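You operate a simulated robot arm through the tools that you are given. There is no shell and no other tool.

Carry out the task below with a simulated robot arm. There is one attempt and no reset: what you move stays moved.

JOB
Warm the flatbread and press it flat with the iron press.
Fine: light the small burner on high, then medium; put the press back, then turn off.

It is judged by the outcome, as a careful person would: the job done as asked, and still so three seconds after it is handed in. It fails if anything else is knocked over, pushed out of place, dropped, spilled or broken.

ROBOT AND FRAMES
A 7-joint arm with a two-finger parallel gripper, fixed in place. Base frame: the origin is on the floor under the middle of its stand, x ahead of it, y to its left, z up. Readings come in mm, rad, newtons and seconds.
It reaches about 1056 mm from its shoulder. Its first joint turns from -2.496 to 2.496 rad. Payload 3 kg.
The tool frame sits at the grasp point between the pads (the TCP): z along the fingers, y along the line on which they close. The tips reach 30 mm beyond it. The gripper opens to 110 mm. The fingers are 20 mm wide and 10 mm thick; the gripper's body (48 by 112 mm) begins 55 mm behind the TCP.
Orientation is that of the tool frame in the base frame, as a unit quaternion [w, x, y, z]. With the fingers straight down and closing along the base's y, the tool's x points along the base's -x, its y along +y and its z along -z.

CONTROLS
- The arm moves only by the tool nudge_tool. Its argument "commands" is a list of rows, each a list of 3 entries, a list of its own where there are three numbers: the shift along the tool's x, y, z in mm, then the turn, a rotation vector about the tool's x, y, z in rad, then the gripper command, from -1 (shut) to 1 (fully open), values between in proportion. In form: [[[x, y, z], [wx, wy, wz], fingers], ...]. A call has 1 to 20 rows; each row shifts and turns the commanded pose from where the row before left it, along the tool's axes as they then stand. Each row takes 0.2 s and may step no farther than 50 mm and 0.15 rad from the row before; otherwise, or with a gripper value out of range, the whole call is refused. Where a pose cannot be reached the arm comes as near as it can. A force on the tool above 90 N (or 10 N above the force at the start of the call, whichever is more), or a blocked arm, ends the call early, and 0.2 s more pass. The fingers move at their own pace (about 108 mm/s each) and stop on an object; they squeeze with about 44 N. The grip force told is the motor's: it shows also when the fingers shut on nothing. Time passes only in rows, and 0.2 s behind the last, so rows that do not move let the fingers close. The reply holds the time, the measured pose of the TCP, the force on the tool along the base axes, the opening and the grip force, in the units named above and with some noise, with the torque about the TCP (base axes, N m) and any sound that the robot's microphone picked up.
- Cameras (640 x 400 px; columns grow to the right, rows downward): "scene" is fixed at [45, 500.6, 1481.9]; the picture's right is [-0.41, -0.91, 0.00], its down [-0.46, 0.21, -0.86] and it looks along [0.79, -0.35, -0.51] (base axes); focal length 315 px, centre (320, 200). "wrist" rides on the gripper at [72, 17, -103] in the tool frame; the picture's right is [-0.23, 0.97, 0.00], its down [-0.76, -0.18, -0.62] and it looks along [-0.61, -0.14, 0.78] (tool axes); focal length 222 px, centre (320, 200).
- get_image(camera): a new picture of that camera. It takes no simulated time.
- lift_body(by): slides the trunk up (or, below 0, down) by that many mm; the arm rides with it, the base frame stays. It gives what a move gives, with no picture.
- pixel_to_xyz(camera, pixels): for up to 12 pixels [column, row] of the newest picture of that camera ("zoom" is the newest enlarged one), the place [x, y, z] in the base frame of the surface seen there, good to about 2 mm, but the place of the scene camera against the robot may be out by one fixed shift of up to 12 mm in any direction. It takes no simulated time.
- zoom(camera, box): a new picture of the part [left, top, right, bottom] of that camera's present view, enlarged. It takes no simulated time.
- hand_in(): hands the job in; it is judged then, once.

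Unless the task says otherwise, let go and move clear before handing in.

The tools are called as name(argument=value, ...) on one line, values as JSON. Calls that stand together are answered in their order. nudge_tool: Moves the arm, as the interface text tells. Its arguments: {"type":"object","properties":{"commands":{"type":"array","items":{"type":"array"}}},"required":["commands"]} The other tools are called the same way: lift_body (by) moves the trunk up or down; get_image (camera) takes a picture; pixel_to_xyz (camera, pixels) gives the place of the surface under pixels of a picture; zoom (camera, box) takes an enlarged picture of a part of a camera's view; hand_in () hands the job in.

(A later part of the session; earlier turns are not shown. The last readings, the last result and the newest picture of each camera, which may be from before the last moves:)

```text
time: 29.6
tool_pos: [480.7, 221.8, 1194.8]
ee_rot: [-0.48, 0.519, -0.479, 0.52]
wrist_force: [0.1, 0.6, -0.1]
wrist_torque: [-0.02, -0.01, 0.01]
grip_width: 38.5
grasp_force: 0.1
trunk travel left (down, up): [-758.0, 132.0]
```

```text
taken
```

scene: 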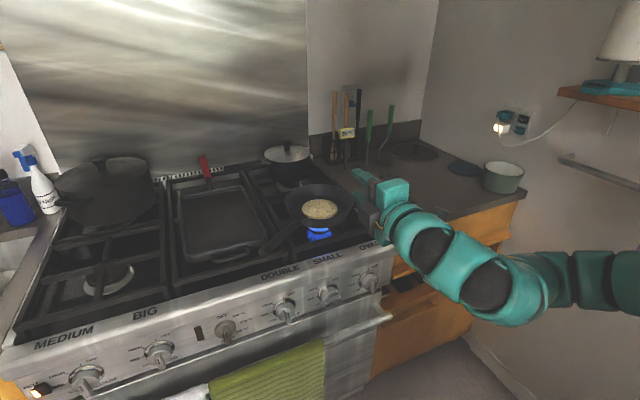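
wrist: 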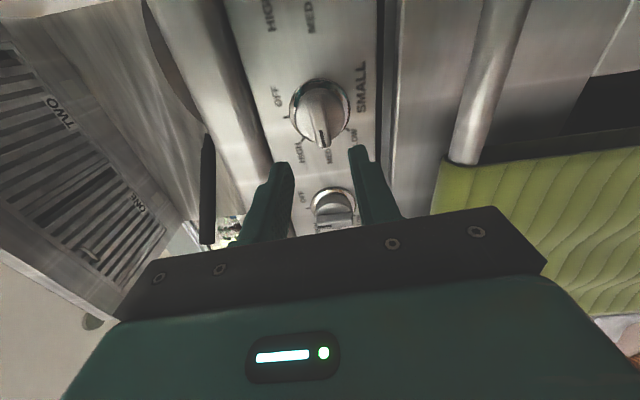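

The trunk is up (TCP z≈1195), but the move was refused because its combined step exceeded 50 mm. I'll repeat it with smaller steps, moving forward and to the right, then tilting down.

nudge_tool(commands=[[[30, 0, 35], [0, 0, 0], 0.3], [[30, 0, 35], [0, 0, 0], 0.3], [[30, 0, 35], [0, 0, 0], 0.3], [[30, 0, 35], [0, 0, 0], 0.3], [[30, 0, 35], [0, 0, 0], 0.3], [[0, 0, 0], [-0.13, 0, 0], 0.3], [[0, 0, 0], [-0.13, 0, 0], 0.3], [[0, 0, 0], [-0.13, 0, 0], 0.3], [[0, 0, 0], [-0.13, 0, 0], 0.3], [[0, 0, 0], [-0.13, 0, 0], 0.3], [[0, 0, 0], [-0.13, 0, 0], 0.3]])

get_image(camera="scene")

```text
time: 32.0
tool_pos: [682.3, 75.0, 1183.5]
ee_rot: [-0.247, 0.663, -0.64, 0.298]
wrist_force: [0.0, 0.0, 0.2]
wrist_torque: [-0.04, -0.05, 0.02]
grip_width: 71.7
grasp_force: 0.1
out of reach, approached as far as the arm can: row 10, 11
trunk travel left (down, up): [-758.0, 132.0]
```

```text
taken
```

scene: 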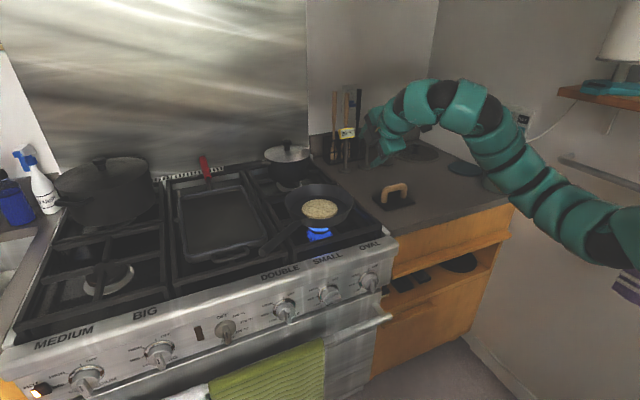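

The gripper is pitched about 45° down at (682,75,1184). I'll move it toward the area between pan and press, lower, then finish tilting to straight down with the fingers closing along x.

nudge_tool(commands=[[[25.6, -0.4, 27], [0, 0, 0], 0.3], [[25.6, -0.4, 27], [0, 0, 0], 0.3], [[25.6, -0.4, 27], [0, 0, 0], 0.3], [[25.6, -0.4, 27], [0, 0, 0], 0.3], [[25.6, -0.4, 27], [0, 0, 0], 0.3], [[0, 0, 0], [-0.132, -0.0123, 0.0055], 0.3], [[0, 0, 0], [-0.132, -0.0123, 0.0055], 0.3], [[0, 0, 0], [-0.132, -0.0123, 0.0055], 0.3]])

get_image(camera="scene")

```text
time: 33.8
tool_pos: [778.5, -55.9, 1101.6]
ee_rot: [-0.126, 0.699, -0.688, 0.153]
wrist_force: [0.6, 0.6, -0.3]
wrist_torque: [-0.02, 0.0, 0.02]
grip_width: 71.7
grasp_force: 0.1
trunk travel left (down, up): [-758.0, 132.0]
```

```text
taken
```

scene: 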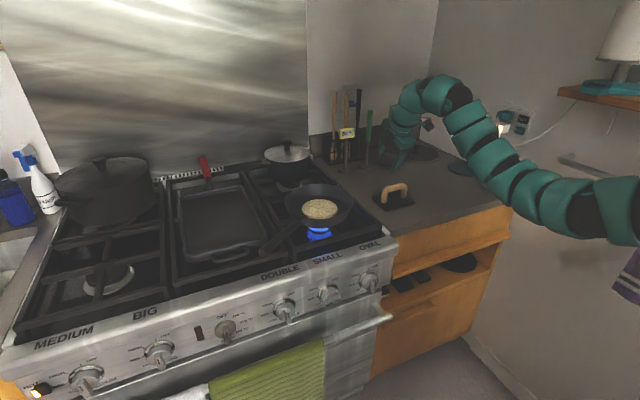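

Good; a further 0.4 rad brings the tool straight down. Then I'll move over the press handle at about (797,−111), staying at z≈1060.

nudge_tool(commands=[[[0, 0, 0], [-0.132, -0.0128, 0.0052], 0.3], [[0, 0, 0], [-0.132, -0.0128, 0.0052], 0.3], [[0, 0, 0], [-0.132, -0.0128, 0.0052], 0.3], [[27.5, -9, 20], [0, 0, 0], 0.3], [[27.5, -9, 20], [0, 0, 0], 0.3], [[0, 0, 0], [0, 0, 0], 0.3]])

get_image(camera="scene")

get_image(camera="wrist")

```text
time: 35.2
tool_pos: [797.5, -112.7, 1063.8]
ee_rot: [0.0, -0.707, 0.707, -0.001]
wrist_force: [-0.7, 0.1, 0.1]
wrist_torque: [0.0, -0.01, 0.01]
grip_width: 71.5
grasp_force: 0.1
trunk travel left (down, up): [-758.0, 132.0]
```

```text
taken
```

scene: 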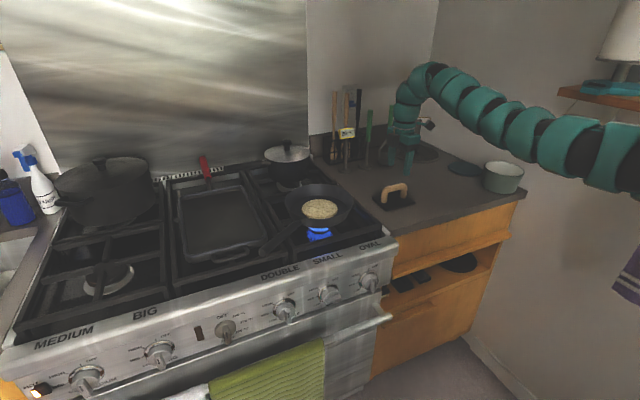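

```text
taken
```

wrist: 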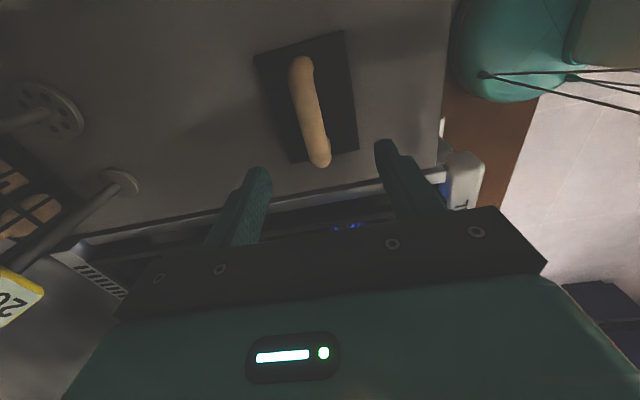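

The gripper is straight down above the press; the wrist view shows the handle bar from (300,65) to (318,160), between the fingers. I'll measure it precisely.

zoom(camera="wrist", box=[240, 20, 380, 180])

pixel_to_xyz(camera="wrist", pixels=[[300, 65], [308, 110], [316, 150], [298, 110], [318, 110], [306, 85], [254, 56], [343, 31], [358, 150], [291, 162], [360, 100], [250, 100]])

```text
2.50 times, centred on (310, 100) of wrist
```

zoom: 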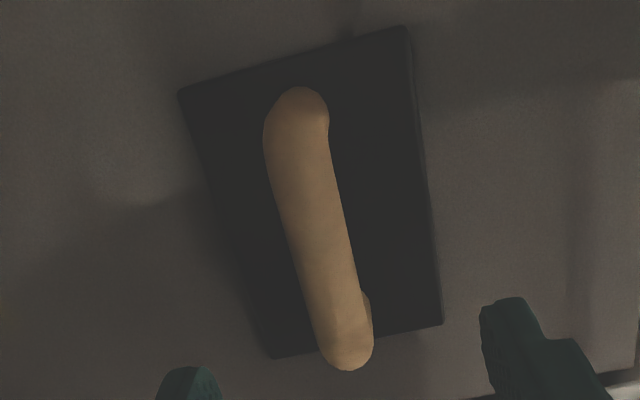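

```text
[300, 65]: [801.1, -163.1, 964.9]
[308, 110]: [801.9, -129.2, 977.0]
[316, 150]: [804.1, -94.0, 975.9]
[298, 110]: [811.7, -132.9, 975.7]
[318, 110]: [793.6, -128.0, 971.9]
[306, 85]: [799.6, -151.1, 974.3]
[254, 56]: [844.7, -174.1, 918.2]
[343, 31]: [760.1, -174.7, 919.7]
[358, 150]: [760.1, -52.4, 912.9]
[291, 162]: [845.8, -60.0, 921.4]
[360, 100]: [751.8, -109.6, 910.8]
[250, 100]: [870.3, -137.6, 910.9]
```

The handle bar runs along y, centred at about (802,−115) with its top at z≈977 and the plate top at z≈920. I'll descend to z≈967 and close on the bar.

nudge_tool(commands=[[[2.3, -4.5, 30], [0, 0, 0], 0.3], [[0, 0, 30], [0, 0, 0], 0.3], [[0, 0, 20], [0, 0, 0], 0.3], [[0, 0, 16.8], [0, 0, 0], 0.3], [[0, 0, 0], [0, 0, 0], 0.3], [[0, 0, 0], [0, 0, 0], -1], [[0, 0, 0], [0, 0, 0], -1], [[0, 0, 0], [0, 0, 0], -1]])

get_image(camera="scene")

get_image(camera="wrist")

```text
time: 37.0
tool_pos: [796.4, -115.8, 965.6]
ee_rot: [0.0, -0.706, 0.708, 0.0]
wrist_force: [0.4, -1.1, -0.3]
wrist_torque: [-0.05, -0.02, 0.02]
grip_width: 21.1
grasp_force: 44.6
out of reach, approached as far as the arm can: row 3
trunk travel left (down, up): [-758.0, 132.0]
```

```text
taken
```

scene: 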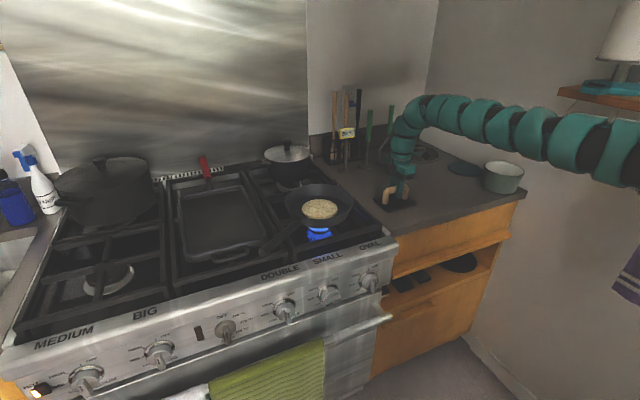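

```text
taken
```

wrist: 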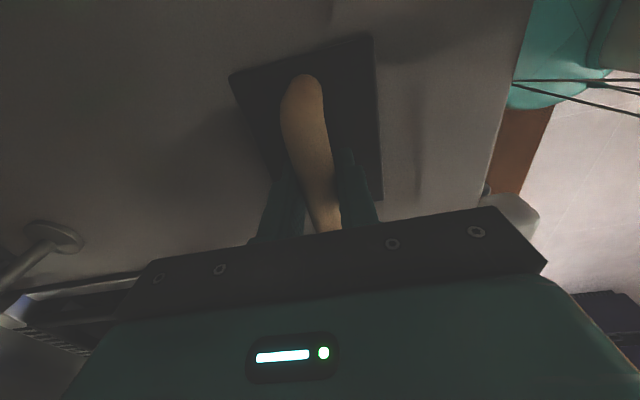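

The bar is gripped (21 mm, 45 N) with TCP at x≈796. I'll check whether the plate slid as the fingers closed, so I can return it to its original spot later.

pixel_to_xyz(camera="wrist", pixels=[[234, 79], [370, 38], [378, 195], [305, 100], [372, 120], [240, 100], [312, 140], [345, 47]])

zoom(camera="scene", box=[360, 165, 440, 215])

```text
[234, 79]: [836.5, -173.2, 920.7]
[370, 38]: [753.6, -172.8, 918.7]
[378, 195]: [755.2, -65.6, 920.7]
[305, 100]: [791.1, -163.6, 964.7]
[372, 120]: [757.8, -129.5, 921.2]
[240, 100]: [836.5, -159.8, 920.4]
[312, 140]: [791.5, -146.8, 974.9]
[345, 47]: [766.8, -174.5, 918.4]
```

```text
8.00 times, centred on (400, 190) of scene
```

zoom: 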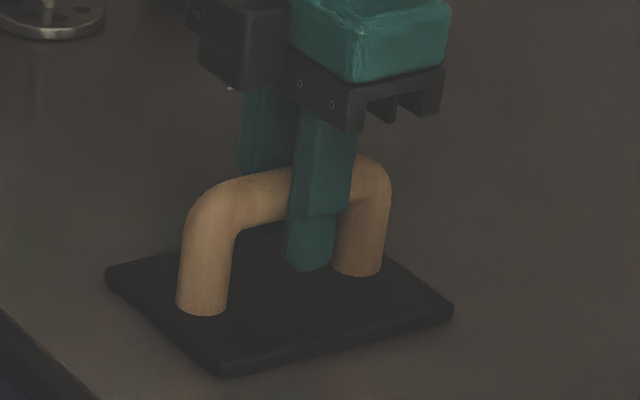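

The plate slid about 7 mm toward −x on closing (centre now ≈(795,−116); originally ≈(802.5,−115.5)), which I'll correct on return. The arm looks nearly stretched, so I'll measure its line to choose a good trunk height before lifting.

pixel_to_xyz(camera="scene", pixels=[[630, 150], [600, 145], [580, 140], [540, 130], [510, 125], [480, 115], [450, 112], [430, 108], [410, 120], [403, 140], [402, 160], [620, 178]])

```text
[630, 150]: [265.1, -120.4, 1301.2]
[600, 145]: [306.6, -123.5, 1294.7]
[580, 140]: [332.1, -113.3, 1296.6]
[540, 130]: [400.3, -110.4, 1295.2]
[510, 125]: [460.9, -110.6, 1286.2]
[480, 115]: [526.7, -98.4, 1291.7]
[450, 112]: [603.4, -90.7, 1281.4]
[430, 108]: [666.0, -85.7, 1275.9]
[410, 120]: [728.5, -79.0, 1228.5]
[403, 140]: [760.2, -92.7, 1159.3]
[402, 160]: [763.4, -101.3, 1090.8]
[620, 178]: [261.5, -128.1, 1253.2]
```

The arm runs roughly level at z≈1285, so the trunk is the safest way to lift. I'll raise it 30 mm first to check the grip on the press.

lift_body(by=30)

zoom(camera="scene", box=[340, 140, 440, 215])

```text
time: 37.8
tool_pos: [797.2, -116.8, 995.3]
ee_rot: [0.0, -0.707, 0.708, 0.0]
wrist_force: [-0.7, 0.6, -5.7]
wrist_torque: [-0.03, 0.02, -0.04]
grip_width: 21.2
grasp_force: 43.8
trunk travel left (down, up): [-788.0, 102.0]
```

```text
5.33 times, centred on (390, 178) of scene
```

zoom: 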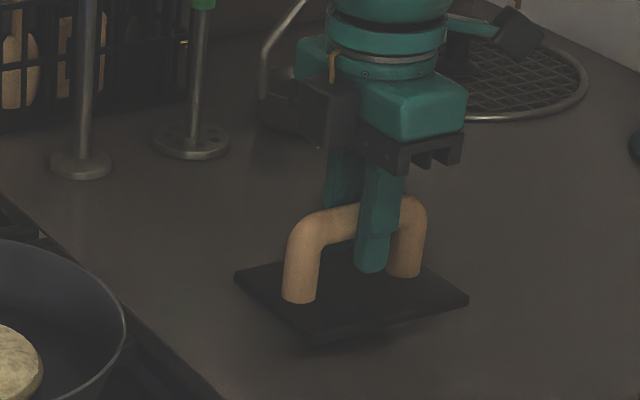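

The press lifts level and weighs about 5.7 N. I'll raise another 85 mm so the plate clears the pan rim (z≈990) with margin.

lift_body(by=85)

nudge_tool(commands=[[[-35, 0, 0], [0, 0, 0], -1], [[-35, 0, 0], [0, 0, 0], -1]])

```text
time: 39.0
tool_pos: [796.9, -117.3, 1080.4]
ee_rot: [0.0, -0.707, 0.708, 0.001]
wrist_force: [-0.1, 0.6, -5.0]
wrist_torque: [-0.01, -0.01, 0.01]
grip_width: 21.1
grasp_force: 43.7
trunk travel left (down, up): [-873.0, 17.0]
```

```text
time: 39.6
tool_pos: [787.2, -47.3, 1082.8]
ee_rot: [0.0, -0.706, 0.708, 0.0]
wrist_force: [0.0, 0.4, -4.2]
wrist_torque: [0.03, 0.0, 0.03]
grip_width: 21.3
grasp_force: 43.3
out of reach, approached as far as the arm can: row 1, 2
trunk travel left (down, up): [-873.0, 17.0]
```

The reach is at its limit with the fingers straight down (x fell back to 787), so the pan would be out of reach this way. I'll set the press back on the counter and re-grip its round bar with the gripper pitched forward about 0.5 rad, which brings the wrist closer; first back over the counter.

nudge_tool(commands=[[[35, 2, 0], [0, 0, 0], -1], [[33, 2, 0], [0, 0, 0], -1], [[0, 0, 0], [0, 0, 0], -1]])

```text
time: 40.4
tool_pos: [781.8, -116.6, 1083.0]
ee_rot: [0.0, -0.707, 0.707, -0.002]
wrist_force: [0.0, -0.5, -4.6]
wrist_torque: [0.02, -0.01, -0.02]
grip_width: 21.5
grasp_force: 43.9
trunk travel left (down, up): [-873.0, 17.0]
```

Back over the counter at (782,−117,1083). I'll lower the trunk 112 mm to just above the counter.

lift_body(by=-112)

nudge_tool(commands=[[[0, 0, 2.5], [0, 0, 0], -1], [[0, 0, 2], [0, 0, 0], -1], [[0, 0, 0], [0, 0, 0], -1]])

zoom(camera="scene", box=[340, 140, 440, 215])

```text
time: 41.8
tool_pos: [780.9, -116.9, 971.2]
ee_rot: [-0.001, -0.707, 0.708, 0.0]
wrist_force: [-0.2, 0.4, -5.4]
wrist_torque: [-0.01, 0.05, -0.03]
grip_width: 21.2
grasp_force: 43.6
trunk travel left (down, up): [-761.0, 129.0]
```

```text
time: 42.6
tool_pos: [780.8, -116.0, 966.7]
ee_rot: [0.0, -0.706, 0.708, 0.001]
wrist_force: [0.5, -0.9, -5.2]
wrist_torque: [-0.01, 0.0, 0.01]
grip_width: 21.4
grasp_force: 44.0
trunk travel left (down, up): [-761.0, 129.0]
```

```text
5.33 times, centred on (390, 178) of scene
```

zoom: 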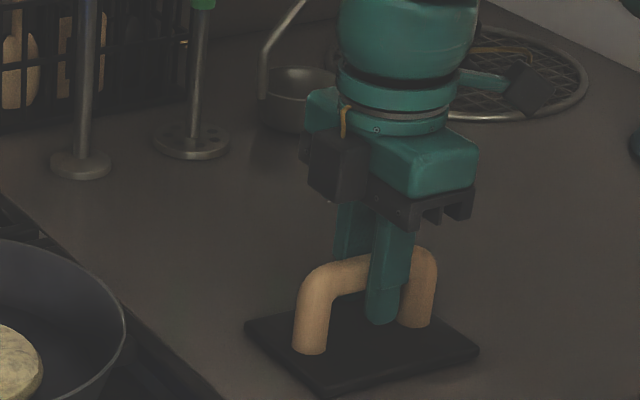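

The weight is still on the gripper (−5.2 N), so the plate isn't quite touching. I'll inch down another couple of mm.

nudge_tool(commands=[[[0, 0, 1], [0, 0, 0], -1], [[0, 0, 1], [0, 0, 0], -1], [[0, 0, 0], [0, 0, 0], -1]])

```text
time: 43.4
tool_pos: [781.1, -116.0, 966.7]
ee_rot: [0.001, -0.706, 0.708, -0.001]
wrist_force: [0.9, -1.4, 7.0]
wrist_torque: [0.29, -0.01, 0.05]
grip_width: 21.5
grasp_force: 43.9
trunk travel left (down, up): [-761.0, 129.0]
```

The plate now rests on the counter (+7 N). I'll open slightly to about 36 mm and pitch the gripper forward 0.5 rad about the bar.

nudge_tool(commands=[[[0, 0, 0], [0, 0, 0], -0.35], [[0, 0, 0], [0, 0, 0], -0.35], [[0, 0, 0], [0.1, 0, 0], -0.35], [[0, 0, 0], [0.1, 0, 0], -0.35], [[0, 0, 0], [0.1, 0, 0], -0.35], [[0, 0, 0], [0.1, 0, 0], -0.35], [[0, 0, 0], [0.1, 0, 0], -0.35], [[0, 0, 0], [0, 0, 0], -0.35]])

zoom(camera="scene", box=[340, 140, 440, 215])

get_image(camera="wrist")

```text
time: 45.2
tool_pos: [780.1, -116.4, 964.9]
ee_rot: [0.175, -0.684, 0.686, -0.175]
wrist_force: [-0.2, 0.2, 0.0]
wrist_torque: [0.01, 0.0, 0.0]
grip_width: 35.9
grasp_force: 0.1
trunk travel left (down, up): [-761.0, 129.0]
```

```text
5.33 times, centred on (390, 178) of scene
```

zoom: 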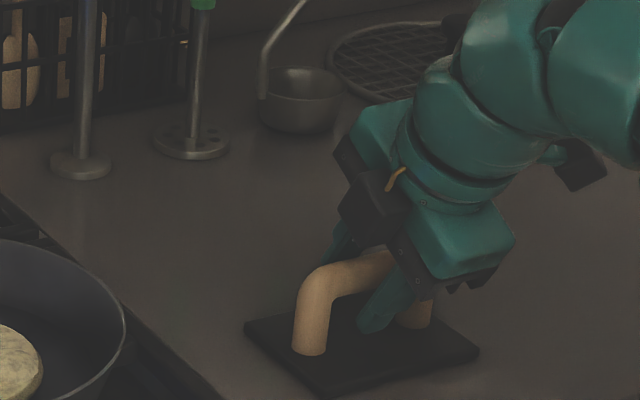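

```text
taken
```

wrist: 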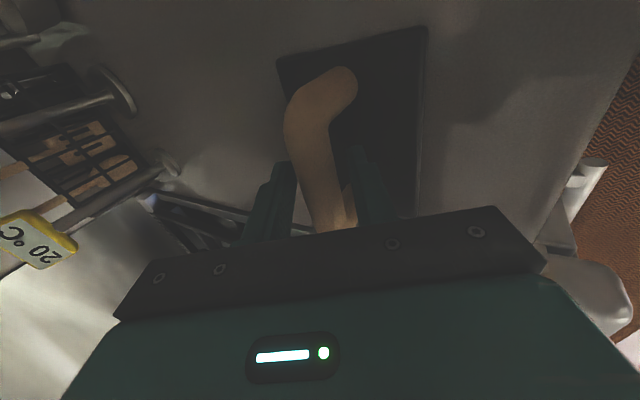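

The gripper is pitched forward with the bar between the pads. I'll close and lift the trunk slightly to check the plate hangs level.

nudge_tool(commands=[[[0, 0, 0], [0, 0, 0], -1], [[0, 0, 0], [0, 0, 0], -1], [[0, 0, 0], [0, 0, 0], -1]])

lift_body(by=40)

zoom(camera="scene", box=[340, 140, 440, 215])

```text
time: 46.0
tool_pos: [780.9, -117.1, 965.0]
ee_rot: [0.176, -0.685, 0.685, -0.175]
wrist_force: [-1.3, 0.8, 0.1]
wrist_torque: [0.0, 0.0, -0.01]
grip_width: 21.3
grasp_force: 43.5
trunk travel left (down, up): [-761.0, 129.0]
```

```text
time: 46.8
tool_pos: [782.1, -116.1, 1003.7]
ee_rot: [0.174, -0.685, 0.686, -0.175]
wrist_force: [0.8, 0.4, -4.7]
wrist_torque: [0.03, -0.02, 0.01]
grip_width: 21.1
grasp_force: 43.8
trunk travel left (down, up): [-801.0, 89.0]
```

```text
5.33 times, centred on (390, 178) of scene
```

zoom: 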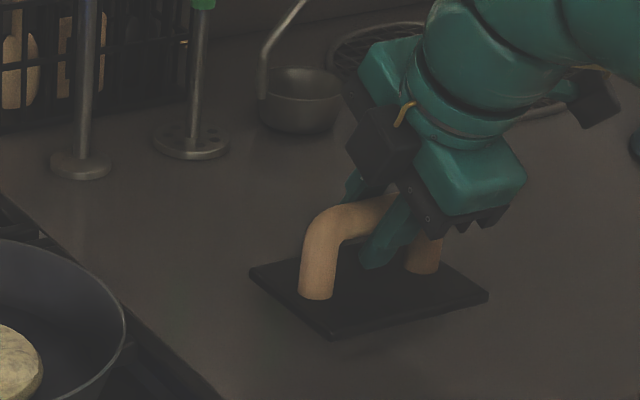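

The press hangs level. I'll raise another 75 mm, then carry it across to above the flatbread at about (799,168).

lift_body(by=75)

nudge_tool(commands=[[[-35.5, -1.9, 1.0], [0, 0, 0], -1], [[-35.5, -1.9, 1.0], [0, 0, 0], -1], [[-35.5, -1.9, 1.0], [0, 0, 0], -1], [[-35.5, -1.9, 1.0], [0, 0, 0], -1]])

```text
time: 48.0
tool_pos: [780.6, -117.7, 1078.7]
ee_rot: [0.174, -0.684, 0.686, -0.176]
wrist_force: [-0.3, 0.2, -5.3]
wrist_torque: [0.01, -0.02, 0.04]
grip_width: 21.3
grasp_force: 44.0
trunk travel left (down, up): [-876.0, 14.0]
```

```text
time: 49.0
tool_pos: [790.7, 26.8, 1081.0]
ee_rot: [0.174, -0.685, 0.685, -0.175]
wrist_force: [0.8, 0.3, -4.2]
wrist_torque: [0.02, -0.01, 0.01]
grip_width: 21.5
grasp_force: 44.1
trunk travel left (down, up): [-876.0, 14.0]
```

No reach problem this time. I'll carry on to above the flatbread.

nudge_tool(commands=[[[-35.3, -1.9, 1.0], [0, 0, 0], -1], [[-35.3, -1.9, 1.0], [0, 0, 0], -1], [[-35.3, -1.9, 1.0], [0, 0, 0], -1], [[-35.3, -1.9, 1.0], [0, 0, 0], -1], [[0, 0, 0], [0, 0, 0], -1]])

get_image(camera="scene")

zoom(camera="scene", box=[260, 140, 400, 245])

get_image(camera="wrist")

```text
time: 50.1
tool_pos: [797.0, 168.6, 1080.7]
ee_rot: [-0.174, 0.685, -0.685, 0.176]
wrist_force: [-0.8, -0.3, -4.3]
wrist_torque: [0.03, 0.05, 0.0]
grip_width: 21.1
grasp_force: 44.1
trunk travel left (down, up): [-876.0, 14.0]
```

```text
taken
```

scene: 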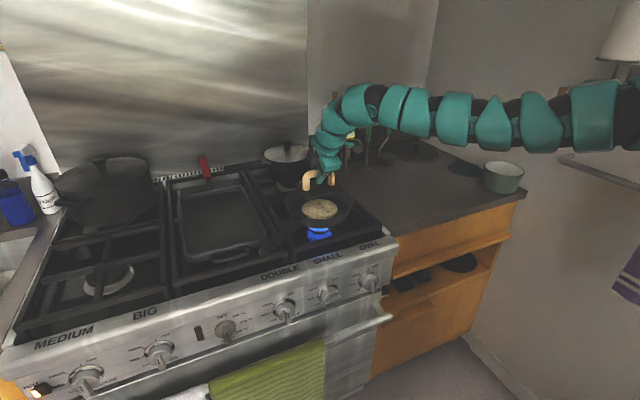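

```text
3.81 times, centred on (330, 192) of scene
```

zoom: 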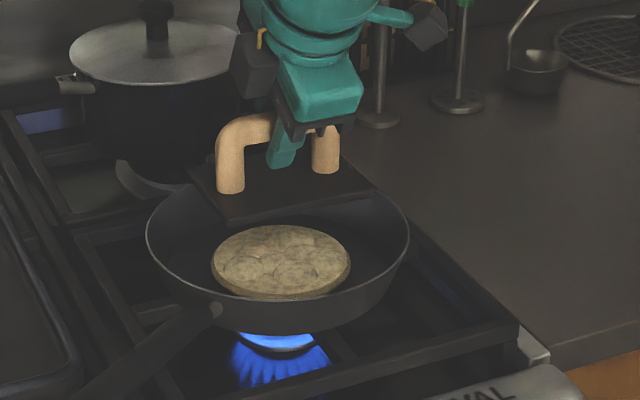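

```text
taken
```

wrist: 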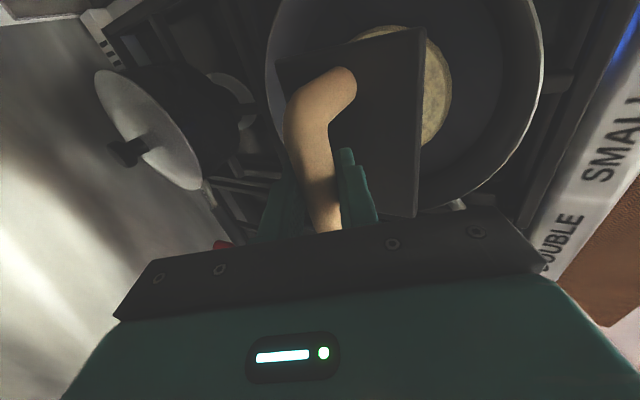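

The press hangs above the pan with the plate level. I'll check the plate's corners and the bread's present extents before lowering.

pixel_to_xyz(camera="wrist", pixels=[[422, 32], [416, 210], [282, 66], [450, 90], [430, 150], [395, 30], [541, 60], [420, 205], [480, 100]])

pixel_to_xyz(camera="zoom", pixels=[[215, 265], [348, 265], [280, 228], [280, 295], [280, 250], [255, 270], [300, 270], [180, 250], [370, 260], [150, 235], [405, 235]])

zoom(camera="scene", box=[280, 185, 360, 245])

```text
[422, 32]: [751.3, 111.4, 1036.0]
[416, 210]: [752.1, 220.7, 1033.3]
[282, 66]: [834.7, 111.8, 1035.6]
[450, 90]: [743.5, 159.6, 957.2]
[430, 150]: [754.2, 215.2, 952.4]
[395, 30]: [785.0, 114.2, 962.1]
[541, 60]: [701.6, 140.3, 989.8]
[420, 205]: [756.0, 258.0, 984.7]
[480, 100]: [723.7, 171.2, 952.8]
```

```text
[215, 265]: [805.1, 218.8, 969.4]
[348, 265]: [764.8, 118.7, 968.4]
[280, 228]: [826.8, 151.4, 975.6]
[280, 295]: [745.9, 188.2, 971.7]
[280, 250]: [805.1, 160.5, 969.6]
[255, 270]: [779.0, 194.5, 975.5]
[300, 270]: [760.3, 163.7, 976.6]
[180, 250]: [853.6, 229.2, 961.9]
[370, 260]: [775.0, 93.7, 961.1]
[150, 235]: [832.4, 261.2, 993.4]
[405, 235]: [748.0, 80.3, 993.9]
```

```text
6.67 times, centred on (320, 215) of scene
```

zoom: 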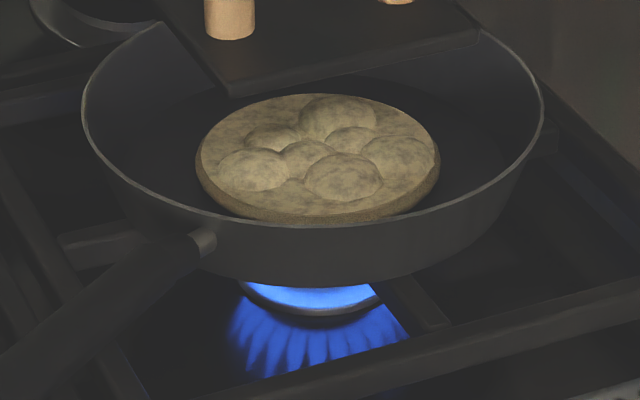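

Plate and bread are aligned to within a few mm. I'll shift +4 mm in x for centring, then lower the trunk 48 mm so the plate hovers just above the bread.

nudge_tool(commands=[[[0, -3.5, 1.9], [0, 0, 0], -1], [[0, 0, 0], [0, 0, 0], -1]])

lift_body(by=-46)

zoom(camera="scene", box=[260, 140, 400, 245])

```text
time: 50.8
tool_pos: [801.8, 167.8, 1081.5]
ee_rot: [0.176, -0.684, 0.686, -0.175]
wrist_force: [-1.0, 0.2, -4.7]
wrist_torque: [-0.02, 0.0, 0.01]
grip_width: 21.4
grasp_force: 43.8
trunk travel left (down, up): [-876.0, 14.0]
```

```text
time: 51.6
tool_pos: [801.6, 167.8, 1034.7]
ee_rot: [0.176, -0.684, 0.686, -0.176]
wrist_force: [0.3, -0.7, -4.6]
wrist_torque: [-0.01, -0.01, -0.02]
grip_width: 21.5
grasp_force: 44.2
trunk travel left (down, up): [-830.0, 60.0]
```

```text
3.81 times, centred on (330, 192) of scene
```

zoom: 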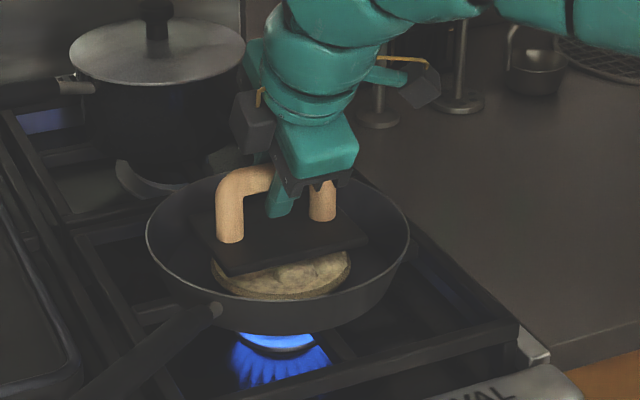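

The plate hovers just above the bread. I'll press down in 2 mm steps, watching the force.

nudge_tool(commands=[[[0, 0.96, 1.76], [0, 0, 0], -1], [[0, 0.96, 1.76], [0, 0, 0], -1], [[0, 0.96, 1.76], [0, 0, 0], -1], [[0, 0.96, 1.76], [0, 0, 0], -1], [[0, 0, 0], [0, 0, 0], -1]])

```text
time: 52.8
tool_pos: [801.4, 167.6, 1027.3]
ee_rot: [0.174, -0.685, 0.686, -0.176]
wrist_force: [-0.4, -0.2, -4.9]
wrist_torque: [-0.03, 0.02, 0.0]
grip_width: 21.3
grasp_force: 43.9
trunk travel left (down, up): [-830.0, 60.0]
```

nudge_tool(commands=[[[0, 0.72, 1.32], [0, 0, 0], -1], [[0, 0.72, 1.32], [0, 0, 0], -1], [[0, 0.72, 1.32], [0, 0, 0], -1], [[0, 0, 0], [0, 0, 0], -1]])

zoom(camera="scene", box=[280, 175, 360, 235])

```text
time: 53.8
tool_pos: [801.5, 166.5, 1022.7]
ee_rot: [0.175, -0.684, 0.686, -0.175]
wrist_force: [-0.3, -0.1, -4.7]
wrist_torque: [-0.01, -0.02, -0.01]
grip_width: 21.1
grasp_force: 44.5
trunk travel left (down, up): [-830.0, 60.0]
```

```text
6.67 times, centred on (320, 205) of scene
```

zoom: 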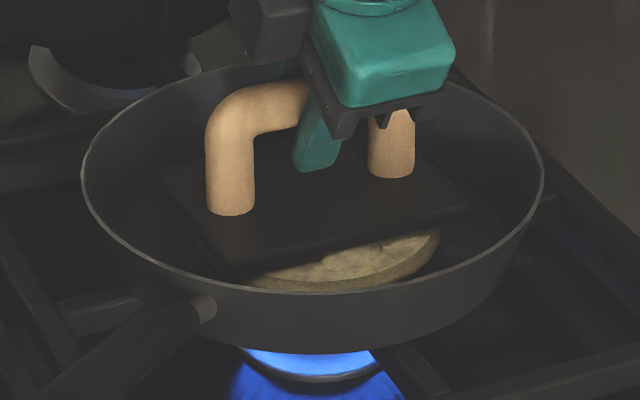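

No contact yet (force is still just the press's weight). I'll continue down in 1 mm steps.

nudge_tool(commands=[[[0, 0.48, 0.88], [0, 0, 0], -1], [[0, 0.48, 0.88], [0, 0, 0], -1], [[0, 0.48, 0.88], [0, 0, 0], -1], [[0, 0.48, 0.88], [0, 0, 0], -1], [[0, 0, 0], [0, 0, 0], -1]])

```text
time: 55.0
tool_pos: [801.6, 168.8, 1019.0]
ee_rot: [0.175, -0.684, 0.686, -0.176]
wrist_force: [-0.3, 0.6, -5.1]
wrist_torque: [0.01, 0.0, -0.04]
grip_width: 21.3
grasp_force: 44.3
trunk travel left (down, up): [-830.0, 60.0]
```

nudge_tool(commands=[[[0, 0.48, 0.88], [0, 0, 0], -1], [[0, 0.48, 0.88], [0, 0, 0], -1], [[0, 0.48, 0.88], [0, 0, 0], -1], [[0, 0, 0], [0, 0, 0], -1]])

zoom(camera="scene", box=[280, 175, 360, 235])

```text
time: 56.0
tool_pos: [801.8, 169.7, 1014.5]
ee_rot: [0.175, -0.685, 0.685, -0.176]
wrist_force: [-0.5, 0.9, -5.2]
wrist_torque: [-0.03, -0.03, -0.03]
grip_width: 21.2
grasp_force: 43.6
trunk travel left (down, up): [-830.0, 60.0]
```

```text
6.67 times, centred on (320, 205) of scene
```

zoom: 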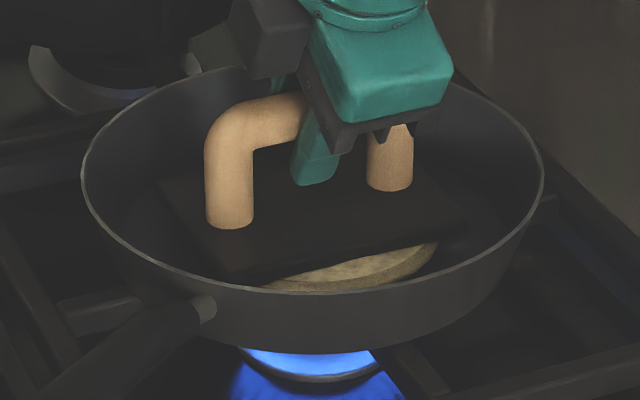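

The plate is sinking into the bumps without noticeable force. I'll continue in 1 mm steps until I feel the bread.

nudge_tool(commands=[[[0, 0.48, 0.88], [0, 0, 0], -1], [[0, 0.48, 0.88], [0, 0, 0], -1], [[0, 0.48, 0.88], [0, 0, 0], -1], [[0, 0, 0], [0, 0, 0], -1]])

```text
time: 57.0
tool_pos: [801.3, 169.5, 1015.2]
ee_rot: [-0.175, 0.685, -0.685, 0.176]
wrist_force: [0.4, 0.8, 4.6]
wrist_torque: [-0.03, 0.03, 0.0]
grip_width: 21.6
grasp_force: 44.0
trunk travel left (down, up): [-830.0, 60.0]
```

Contact: the force went from −5 to +4.6 N. I'll press a few mm more in command to build up about 20–30 N and hold.

nudge_tool(commands=[[[0, 0.48, 0.88], [0, 0, 0], -1], [[0, 0.48, 0.88], [0, 0, 0], -1], [[0, 0.48, 0.88], [0, 0, 0], -1], [[0, 0, 0], [0, 0, 0], -1], [[0, 0, 0], [0, 0, 0], -1]])

zoom(camera="scene", box=[280, 175, 360, 235])

```text
time: 58.2
tool_pos: [801.3, 168.7, 1013.5]
ee_rot: [-0.179, 0.685, -0.684, 0.177]
wrist_force: [6.2, 1.5, 28.7]
wrist_torque: [-0.22, -0.15, 0.02]
grip_width: 21.3
grasp_force: 44.0
trunk travel left (down, up): [-830.0, 60.0]
```

```text
6.67 times, centred on (320, 205) of scene
```

zoom: 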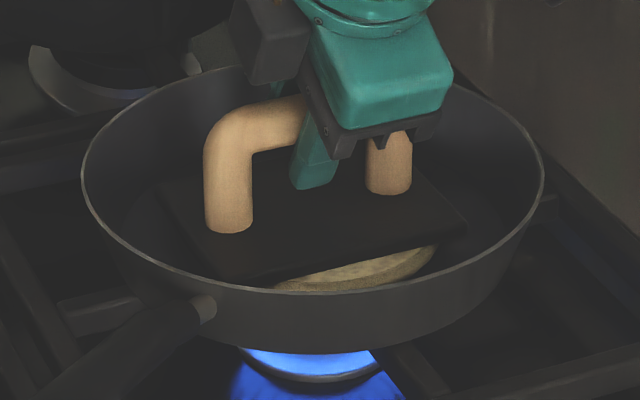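

About 29 N on the tool now, with everything stable. I'll hold the pressure for about 4 s and see whether the bread gives.

nudge_tool(commands=[[[0, 0, 0], [0, 0, 0], -1], [[0, 0, 0], [0, 0, 0], -1], [[0, 0, 0], [0, 0, 0], -1], [[0, 0, 0], [0, 0, 0], -1], [[0, 0, 0], [0, 0, 0], -1], [[0, 0, 0], [0, 0, 0], -1], [[0, 0, 0], [0, 0, 0], -1], [[0, 0, 0], [0, 0, 0], -1], [[0, 0, 0], [0, 0, 0], -1], [[0, 0, 0], [0, 0, 0], -1], [[0, 0, 0], [0, 0, 0], -1], [[0, 0, 0], [0, 0, 0], -1], [[0, 0, 0], [0, 0, 0], -1], [[0, 0, 0], [0, 0, 0], -1], [[0, 0, 0], [0, 0, 0], -1], [[0, 0, 0], [0, 0, 0], -1], [[0, 0, 0], [0, 0, 0], -1], [[0, 0, 0], [0, 0, 0], -1], [[0, 0, 0], [0, 0, 0], -1], [[0, 0, 0], [0, 0, 0], -1]])

zoom(camera="scene", box=[280, 175, 360, 235])

zoom(camera="scene", box=[320, 110, 375, 150])

```text
time: 62.4
tool_pos: [798.8, 168.6, 1011.8]
ee_rot: [0.177, -0.684, 0.685, -0.177]
wrist_force: [1.1, 0.3, 42.0]
wrist_torque: [-0.16, -0.05, 0.0]
grip_width: 21.3
grasp_force: 43.8
trunk travel left (down, up): [-830.0, 60.0]
```

```text
6.67 times, centred on (320, 205) of scene
```

zoom: 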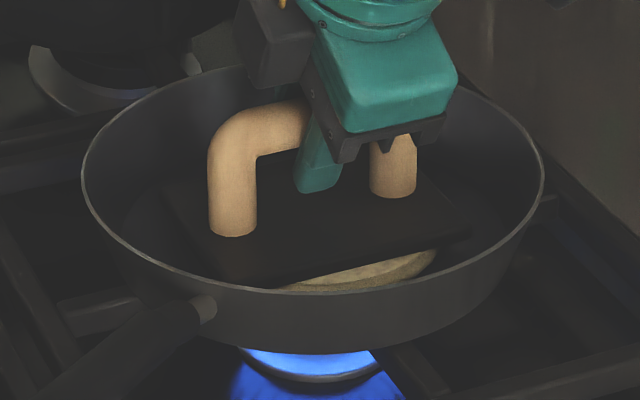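

```text
10.00 times, centred on (348, 130) of scene
```

zoom: 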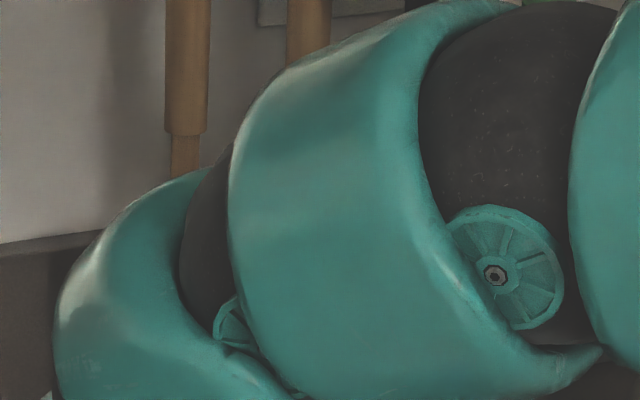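

The tool has sunk about 2 mm more under 42 N. I'll hold a bit longer and watch the trend.

nudge_tool(commands=[[[0, 0, 0], [0, 0, 0], -1], [[0, 0, 0], [0, 0, 0], -1], [[0, 0, 0], [0, 0, 0], -1], [[0, 0, 0], [0, 0, 0], -1], [[0, 0, 0], [0, 0, 0], -1], [[0, 0, 0], [0, 0, 0], -1], [[0, 0, 0], [0, 0, 0], -1], [[0, 0, 0], [0, 0, 0], -1], [[0, 0, 0], [0, 0, 0], -1], [[0, 0, 0], [0, 0, 0], -1]])

```text
time: 64.6
tool_pos: [798.8, 167.9, 1013.3]
ee_rot: [0.178, -0.684, 0.685, -0.177]
wrist_force: [-0.6, -0.2, 37.9]
wrist_torque: [-0.11, -0.03, 0.03]
grip_width: 21.4
grasp_force: 43.9
trunk travel left (down, up): [-830.0, 60.0]
```

The force is steady near 38–40 N. I'll raise the trunk 45 mm to look at the bread underneath.

lift_body(by=55)

get_image(camera="scene")

zoom(camera="scene", box=[280, 175, 360, 235])

```text
time: 65.6
tool_pos: [801.1, 168.7, 1063.6]
ee_rot: [0.174, -0.685, 0.686, -0.176]
wrist_force: [1.3, -0.8, -4.3]
wrist_torque: [0.04, -0.03, 0.02]
grip_width: 21.1
grasp_force: 43.8
trunk travel left (down, up): [-885.0, 5.0]
```

```text
taken
```

scene: 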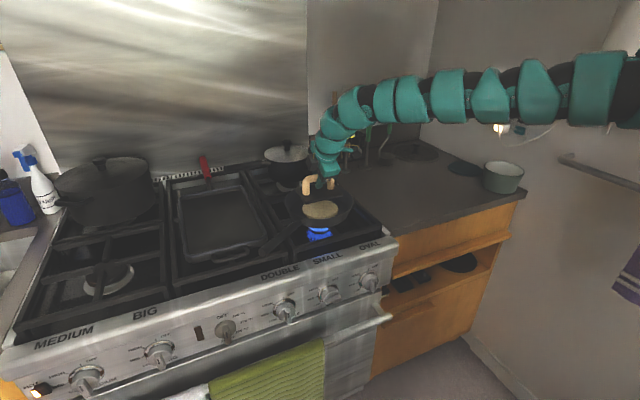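

```text
6.67 times, centred on (320, 205) of scene
```

zoom: 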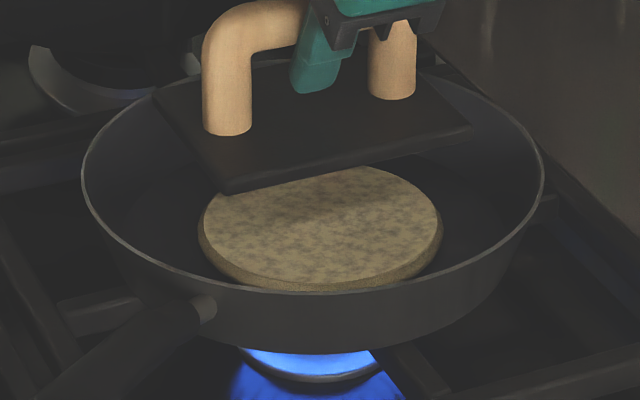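

The bumps are gone: the bread at (320,210) is now flat, and it has been over the flame about 43 s. Now I'll carry the press back to its original spot, lifting the arm slightly more before crossing the rim.

nudge_tool(commands=[[[0, -7.2, -13.2], [0, 0, 0], -1], [[0, -3.4, -6.2], [0, 0, 0], -1], [[35.5, 0, 0], [0, 0, 0], -1], [[35.5, 0, 0], [0, 0, 0], -1], [[35.5, 0, 0], [0, 0, 0], -1], [[35.5, 0, 0], [0, 0, 0], -1], [[35.5, 0, 0], [0, 0, 0], -1], [[35.5, 0, 0], [0, 0, 0], -1], [[35.5, 0, 0], [0, 0, 0], -1], [[35.5, 0, 0], [0, 0, 0], -1], [[0, 0, 0], [0, 0, 0], -1]])

get_image(camera="scene")

get_image(camera="wrist")

```text
time: 68.0
tool_pos: [815.1, -112.9, 1076.8]
ee_rot: [-0.175, 0.686, -0.685, 0.176]
wrist_force: [-0.8, -0.4, -5.6]
wrist_torque: [-0.01, 0.01, 0.01]
grip_width: 21.1
grasp_force: 44.6
out of reach, approached as far as the arm can: row 8, 9, 10
trunk travel left (down, up): [-885.0, 5.0]
```

```text
taken
```

scene: 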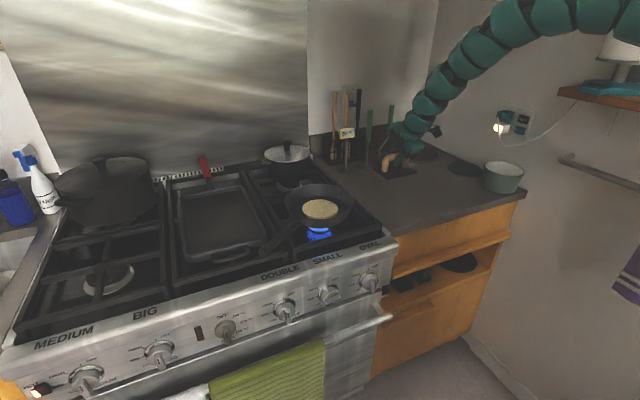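

```text
taken
```

wrist: 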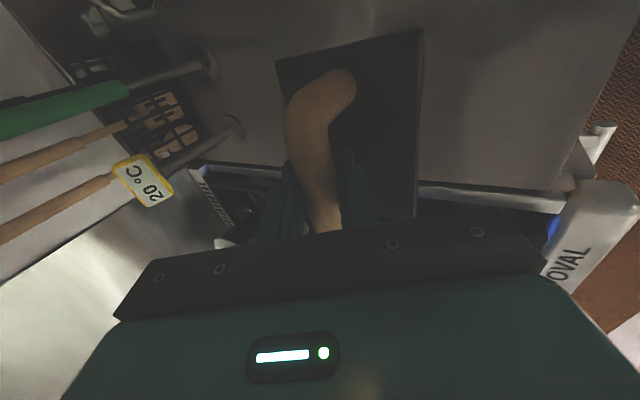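

The arm is over the counter at (815,−113,1077), with the thermometer still at 20 °C. I'll move back to x≈802.5, y≈−115.5 and measure the plate's corners.

nudge_tool(commands=[[[2.6, 5.5, -3], [0, 0, 0], -1], [[0, 5.5, -3], [0, 0, 0], -1], [[0, 0, 0], [0, 0, 0], -1]])

get_image(camera="wrist")

zoom(camera="scene", box=[340, 120, 440, 215])

pixel_to_xyz(camera="wrist", pixels=[[279, 64], [421, 33], [416, 210], [420, 100], [350, 48]])

```text
time: 68.8
tool_pos: [806.8, -114.5, 1070.1]
ee_rot: [0.175, -0.684, 0.686, -0.176]
wrist_force: [-0.6, -0.5, -4.3]
wrist_torque: [-0.05, 0.02, 0.0]
grip_width: 21.5
grasp_force: 44.5
out of reach, approached as far as the arm can: row 1, 2
trunk travel left (down, up): [-885.0, 5.0]
```

```text
taken
```

wrist: 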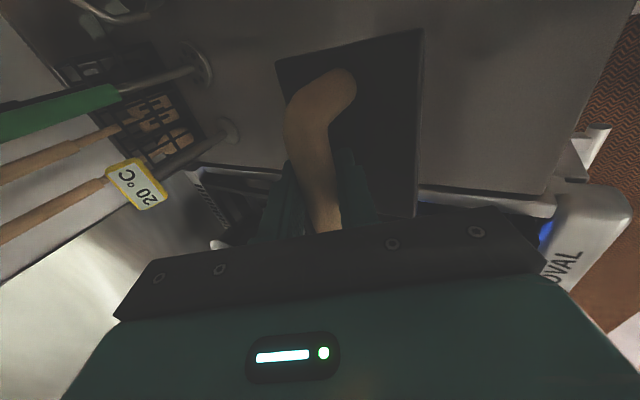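

```text
4.21 times, centred on (390, 168) of scene
```

zoom: 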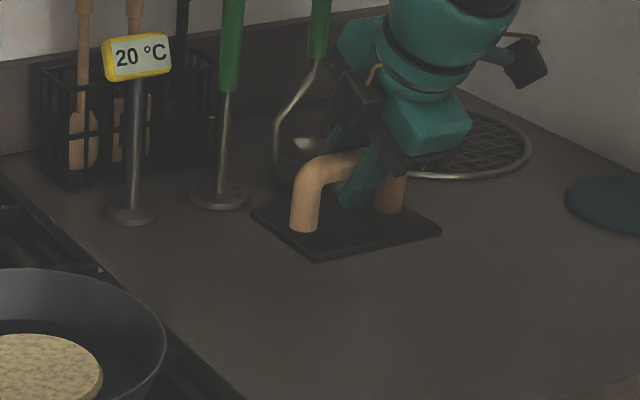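

```text
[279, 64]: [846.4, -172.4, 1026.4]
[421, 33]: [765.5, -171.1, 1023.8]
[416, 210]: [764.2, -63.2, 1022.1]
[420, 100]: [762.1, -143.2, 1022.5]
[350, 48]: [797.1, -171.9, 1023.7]
```

The plate is within about 3 mm of where it started. I'll lower the trunk 99 mm to just above the counter.

lift_body(by=-99)

nudge_tool(commands=[[[0, 1.4, 0], [0, 0, 0], -1], [[0, 1.4, 0.5], [0, 0, 0], -1], [[0, 0, 0], [0, 0, 0], -1]])

```text
time: 70.1
tool_pos: [807.1, -114.4, 970.5]
ee_rot: [0.176, -0.684, 0.686, -0.176]
wrist_force: [-0.6, 0.7, -5.0]
wrist_torque: [0.01, 0.0, -0.02]
grip_width: 21.1
grasp_force: 44.0
trunk travel left (down, up): [-786.0, 104.0]
```

```text
time: 70.9
tool_pos: [805.6, -115.0, 969.8]
ee_rot: [0.175, -0.684, 0.686, -0.175]
wrist_force: [-1.6, -0.1, -5.0]
wrist_torque: [0.03, 0.0, -0.02]
grip_width: 21.2
grasp_force: 44.1
trunk travel left (down, up): [-786.0, 104.0]
```

Position (805.6,−115,969.8). I'll inch down to contact.

nudge_tool(commands=[[[0, 0.6, 0.88], [0, 0, 0], -1], [[0, 0.6, 0.88], [0, 0, 0], -1], [[0, 0.6, 0.88], [0, 0, 0], -1], [[0, 0, 0], [0, 0, 0], -1]])

```text
time: 71.9
tool_pos: [804.3, -114.2, 965.6]
ee_rot: [0.175, -0.685, 0.685, -0.175]
wrist_force: [0.3, -0.4, -4.2]
wrist_torque: [-0.01, 0.01, 0.05]
grip_width: 21.5
grasp_force: 44.0
trunk travel left (down, up): [-786.0, 104.0]
```

nudge_tool(commands=[[[0, 0.48, 0.88], [0, 0, 0], -1], [[0, 0.48, 0.88], [0, 0, 0], -1], [[0, 0, 0], [0, 0, 0], -1]])

zoom(camera="scene", box=[360, 165, 440, 215])

```text
time: 72.7
tool_pos: [806.1, -113.6, 964.3]
ee_rot: [0.176, -0.684, 0.685, -0.176]
wrist_force: [2.6, 1.1, 6.2]
wrist_torque: [-0.06, 0.32, -0.05]
grip_width: 21.1
grasp_force: 44.2
trunk travel left (down, up): [-786.0, 104.0]
```

```text
8.00 times, centred on (400, 190) of scene
```

zoom: 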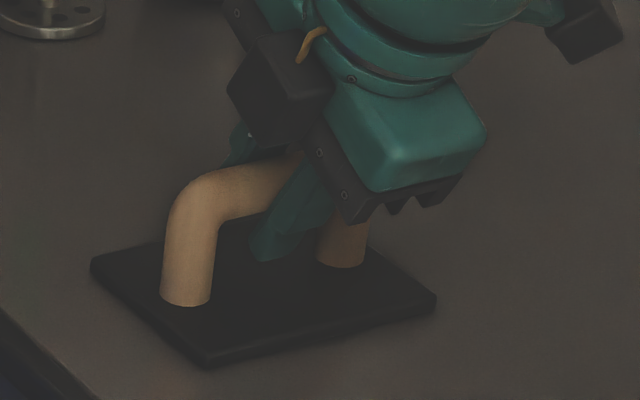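

The plate's corners at (92,263), (207,363), (436,298) match the original view to within a couple of mm. I'll open the fingers and withdraw along the finger axis.

nudge_tool(commands=[[[0, 0, 0], [0, 0, 0], -0.35], [[0, 0, 0], [0, 0, 0], -0.35], [[0, 0, 0], [0, 0, 0], -0.35], [[0, 0, -20], [0, 0, 0], -0.35], [[0, 0, -30], [0, 0, 0], -0.35], [[0, 0, -40], [0, 0, 0], -0.35], [[0, 0, -40], [0, 0, 0], -0.35]])

get_image(camera="scene")

zoom(camera="scene", box=[360, 165, 440, 215])

zoom(camera="scene", box=[280, 175, 360, 235])

```text
time: 74.3
tool_pos: [818.1, -104.6, 1052.9]
ee_rot: [0.173, -0.685, 0.686, -0.174]
wrist_force: [0.8, -0.1, -0.2]
wrist_torque: [0.01, -0.04, -0.03]
grip_width: 35.8
grasp_force: 0.0
out of reach, approached as far as the arm can: row 5, 6, 7
trunk travel left (down, up): [-786.0, 104.0]
```

```text
taken
```

scene: 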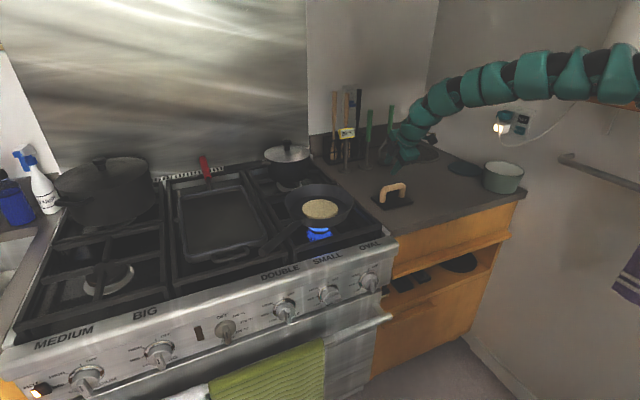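

```text
8.00 times, centred on (400, 190) of scene
```

zoom: 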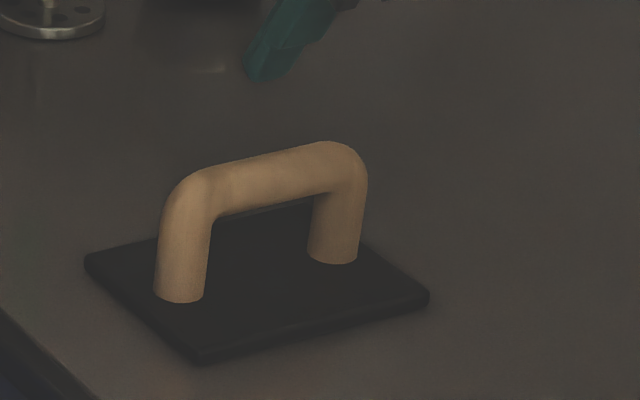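

```text
6.67 times, centred on (320, 205) of scene
```

zoom: 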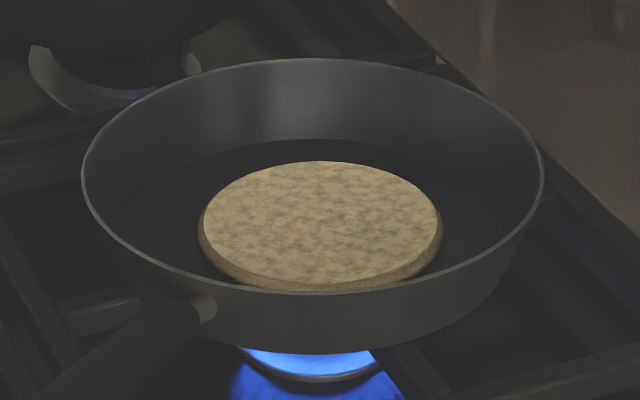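

The press is standing by itself at its spot and the bread in the pan is flat. Now I'll head back to the knob: first up, then left and back toward the robot.

nudge_tool(commands=[[[0, -14.4, -26.4], [0, 0, 0], -0.3], [[0, -14.4, -26.4], [0, 0, 0], -0.3], [[-26, 17.6, -9.6], [0, 0, 0], -0.3], [[-26, 17.6, -9.6], [0, 0, 0], -0.3], [[-26, 17.6, -9.6], [0, 0, 0], -0.3], [[-26, 17.6, -9.6], [0, 0, 0], -0.3], [[-26, 17.6, -9.6], [0, 0, 0], -0.3]])

zoom(camera="scene", box=[360, 165, 440, 215])

```text
time: 75.9
tool_pos: [791.6, 43.1, 1105.7]
ee_rot: [0.174, -0.685, 0.686, -0.175]
wrist_force: [0.0, 0.1, 0.0]
wrist_torque: [-0.06, -0.04, 0.0]
grip_width: 38.6
grasp_force: 0.2
out of reach, approached as far as the arm can: row 1, 3, 4, 5, 6, 7
trunk travel left (down, up): [-786.0, 104.0]
```

```text
8.00 times, centred on (400, 190) of scene
```

zoom: 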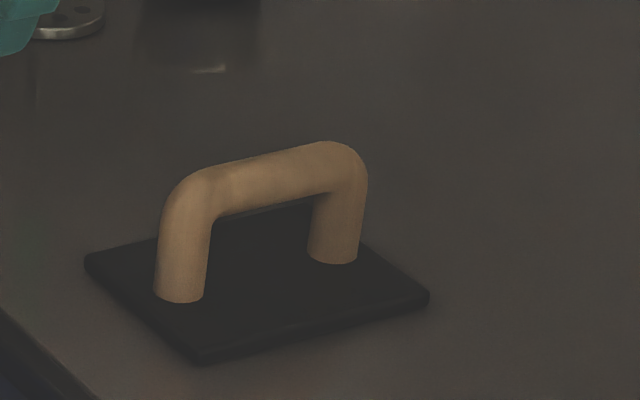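

The path back is partly limited by reach again. I'll verify the press's present position and view the arm's shape before the next move.

pixel_to_xyz(camera="zoom", pixels=[[90, 262], [200, 358], [425, 297], [270, 175]])

get_image(camera="scene")

```text
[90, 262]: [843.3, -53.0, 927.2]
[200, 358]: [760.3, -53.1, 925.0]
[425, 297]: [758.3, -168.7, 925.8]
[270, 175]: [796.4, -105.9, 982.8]
```

```text
taken
```

scene: 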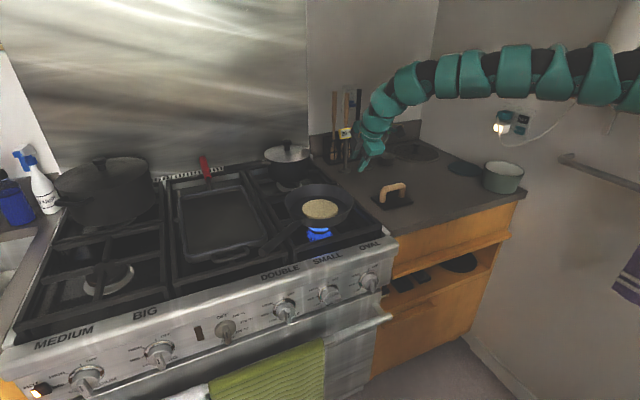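

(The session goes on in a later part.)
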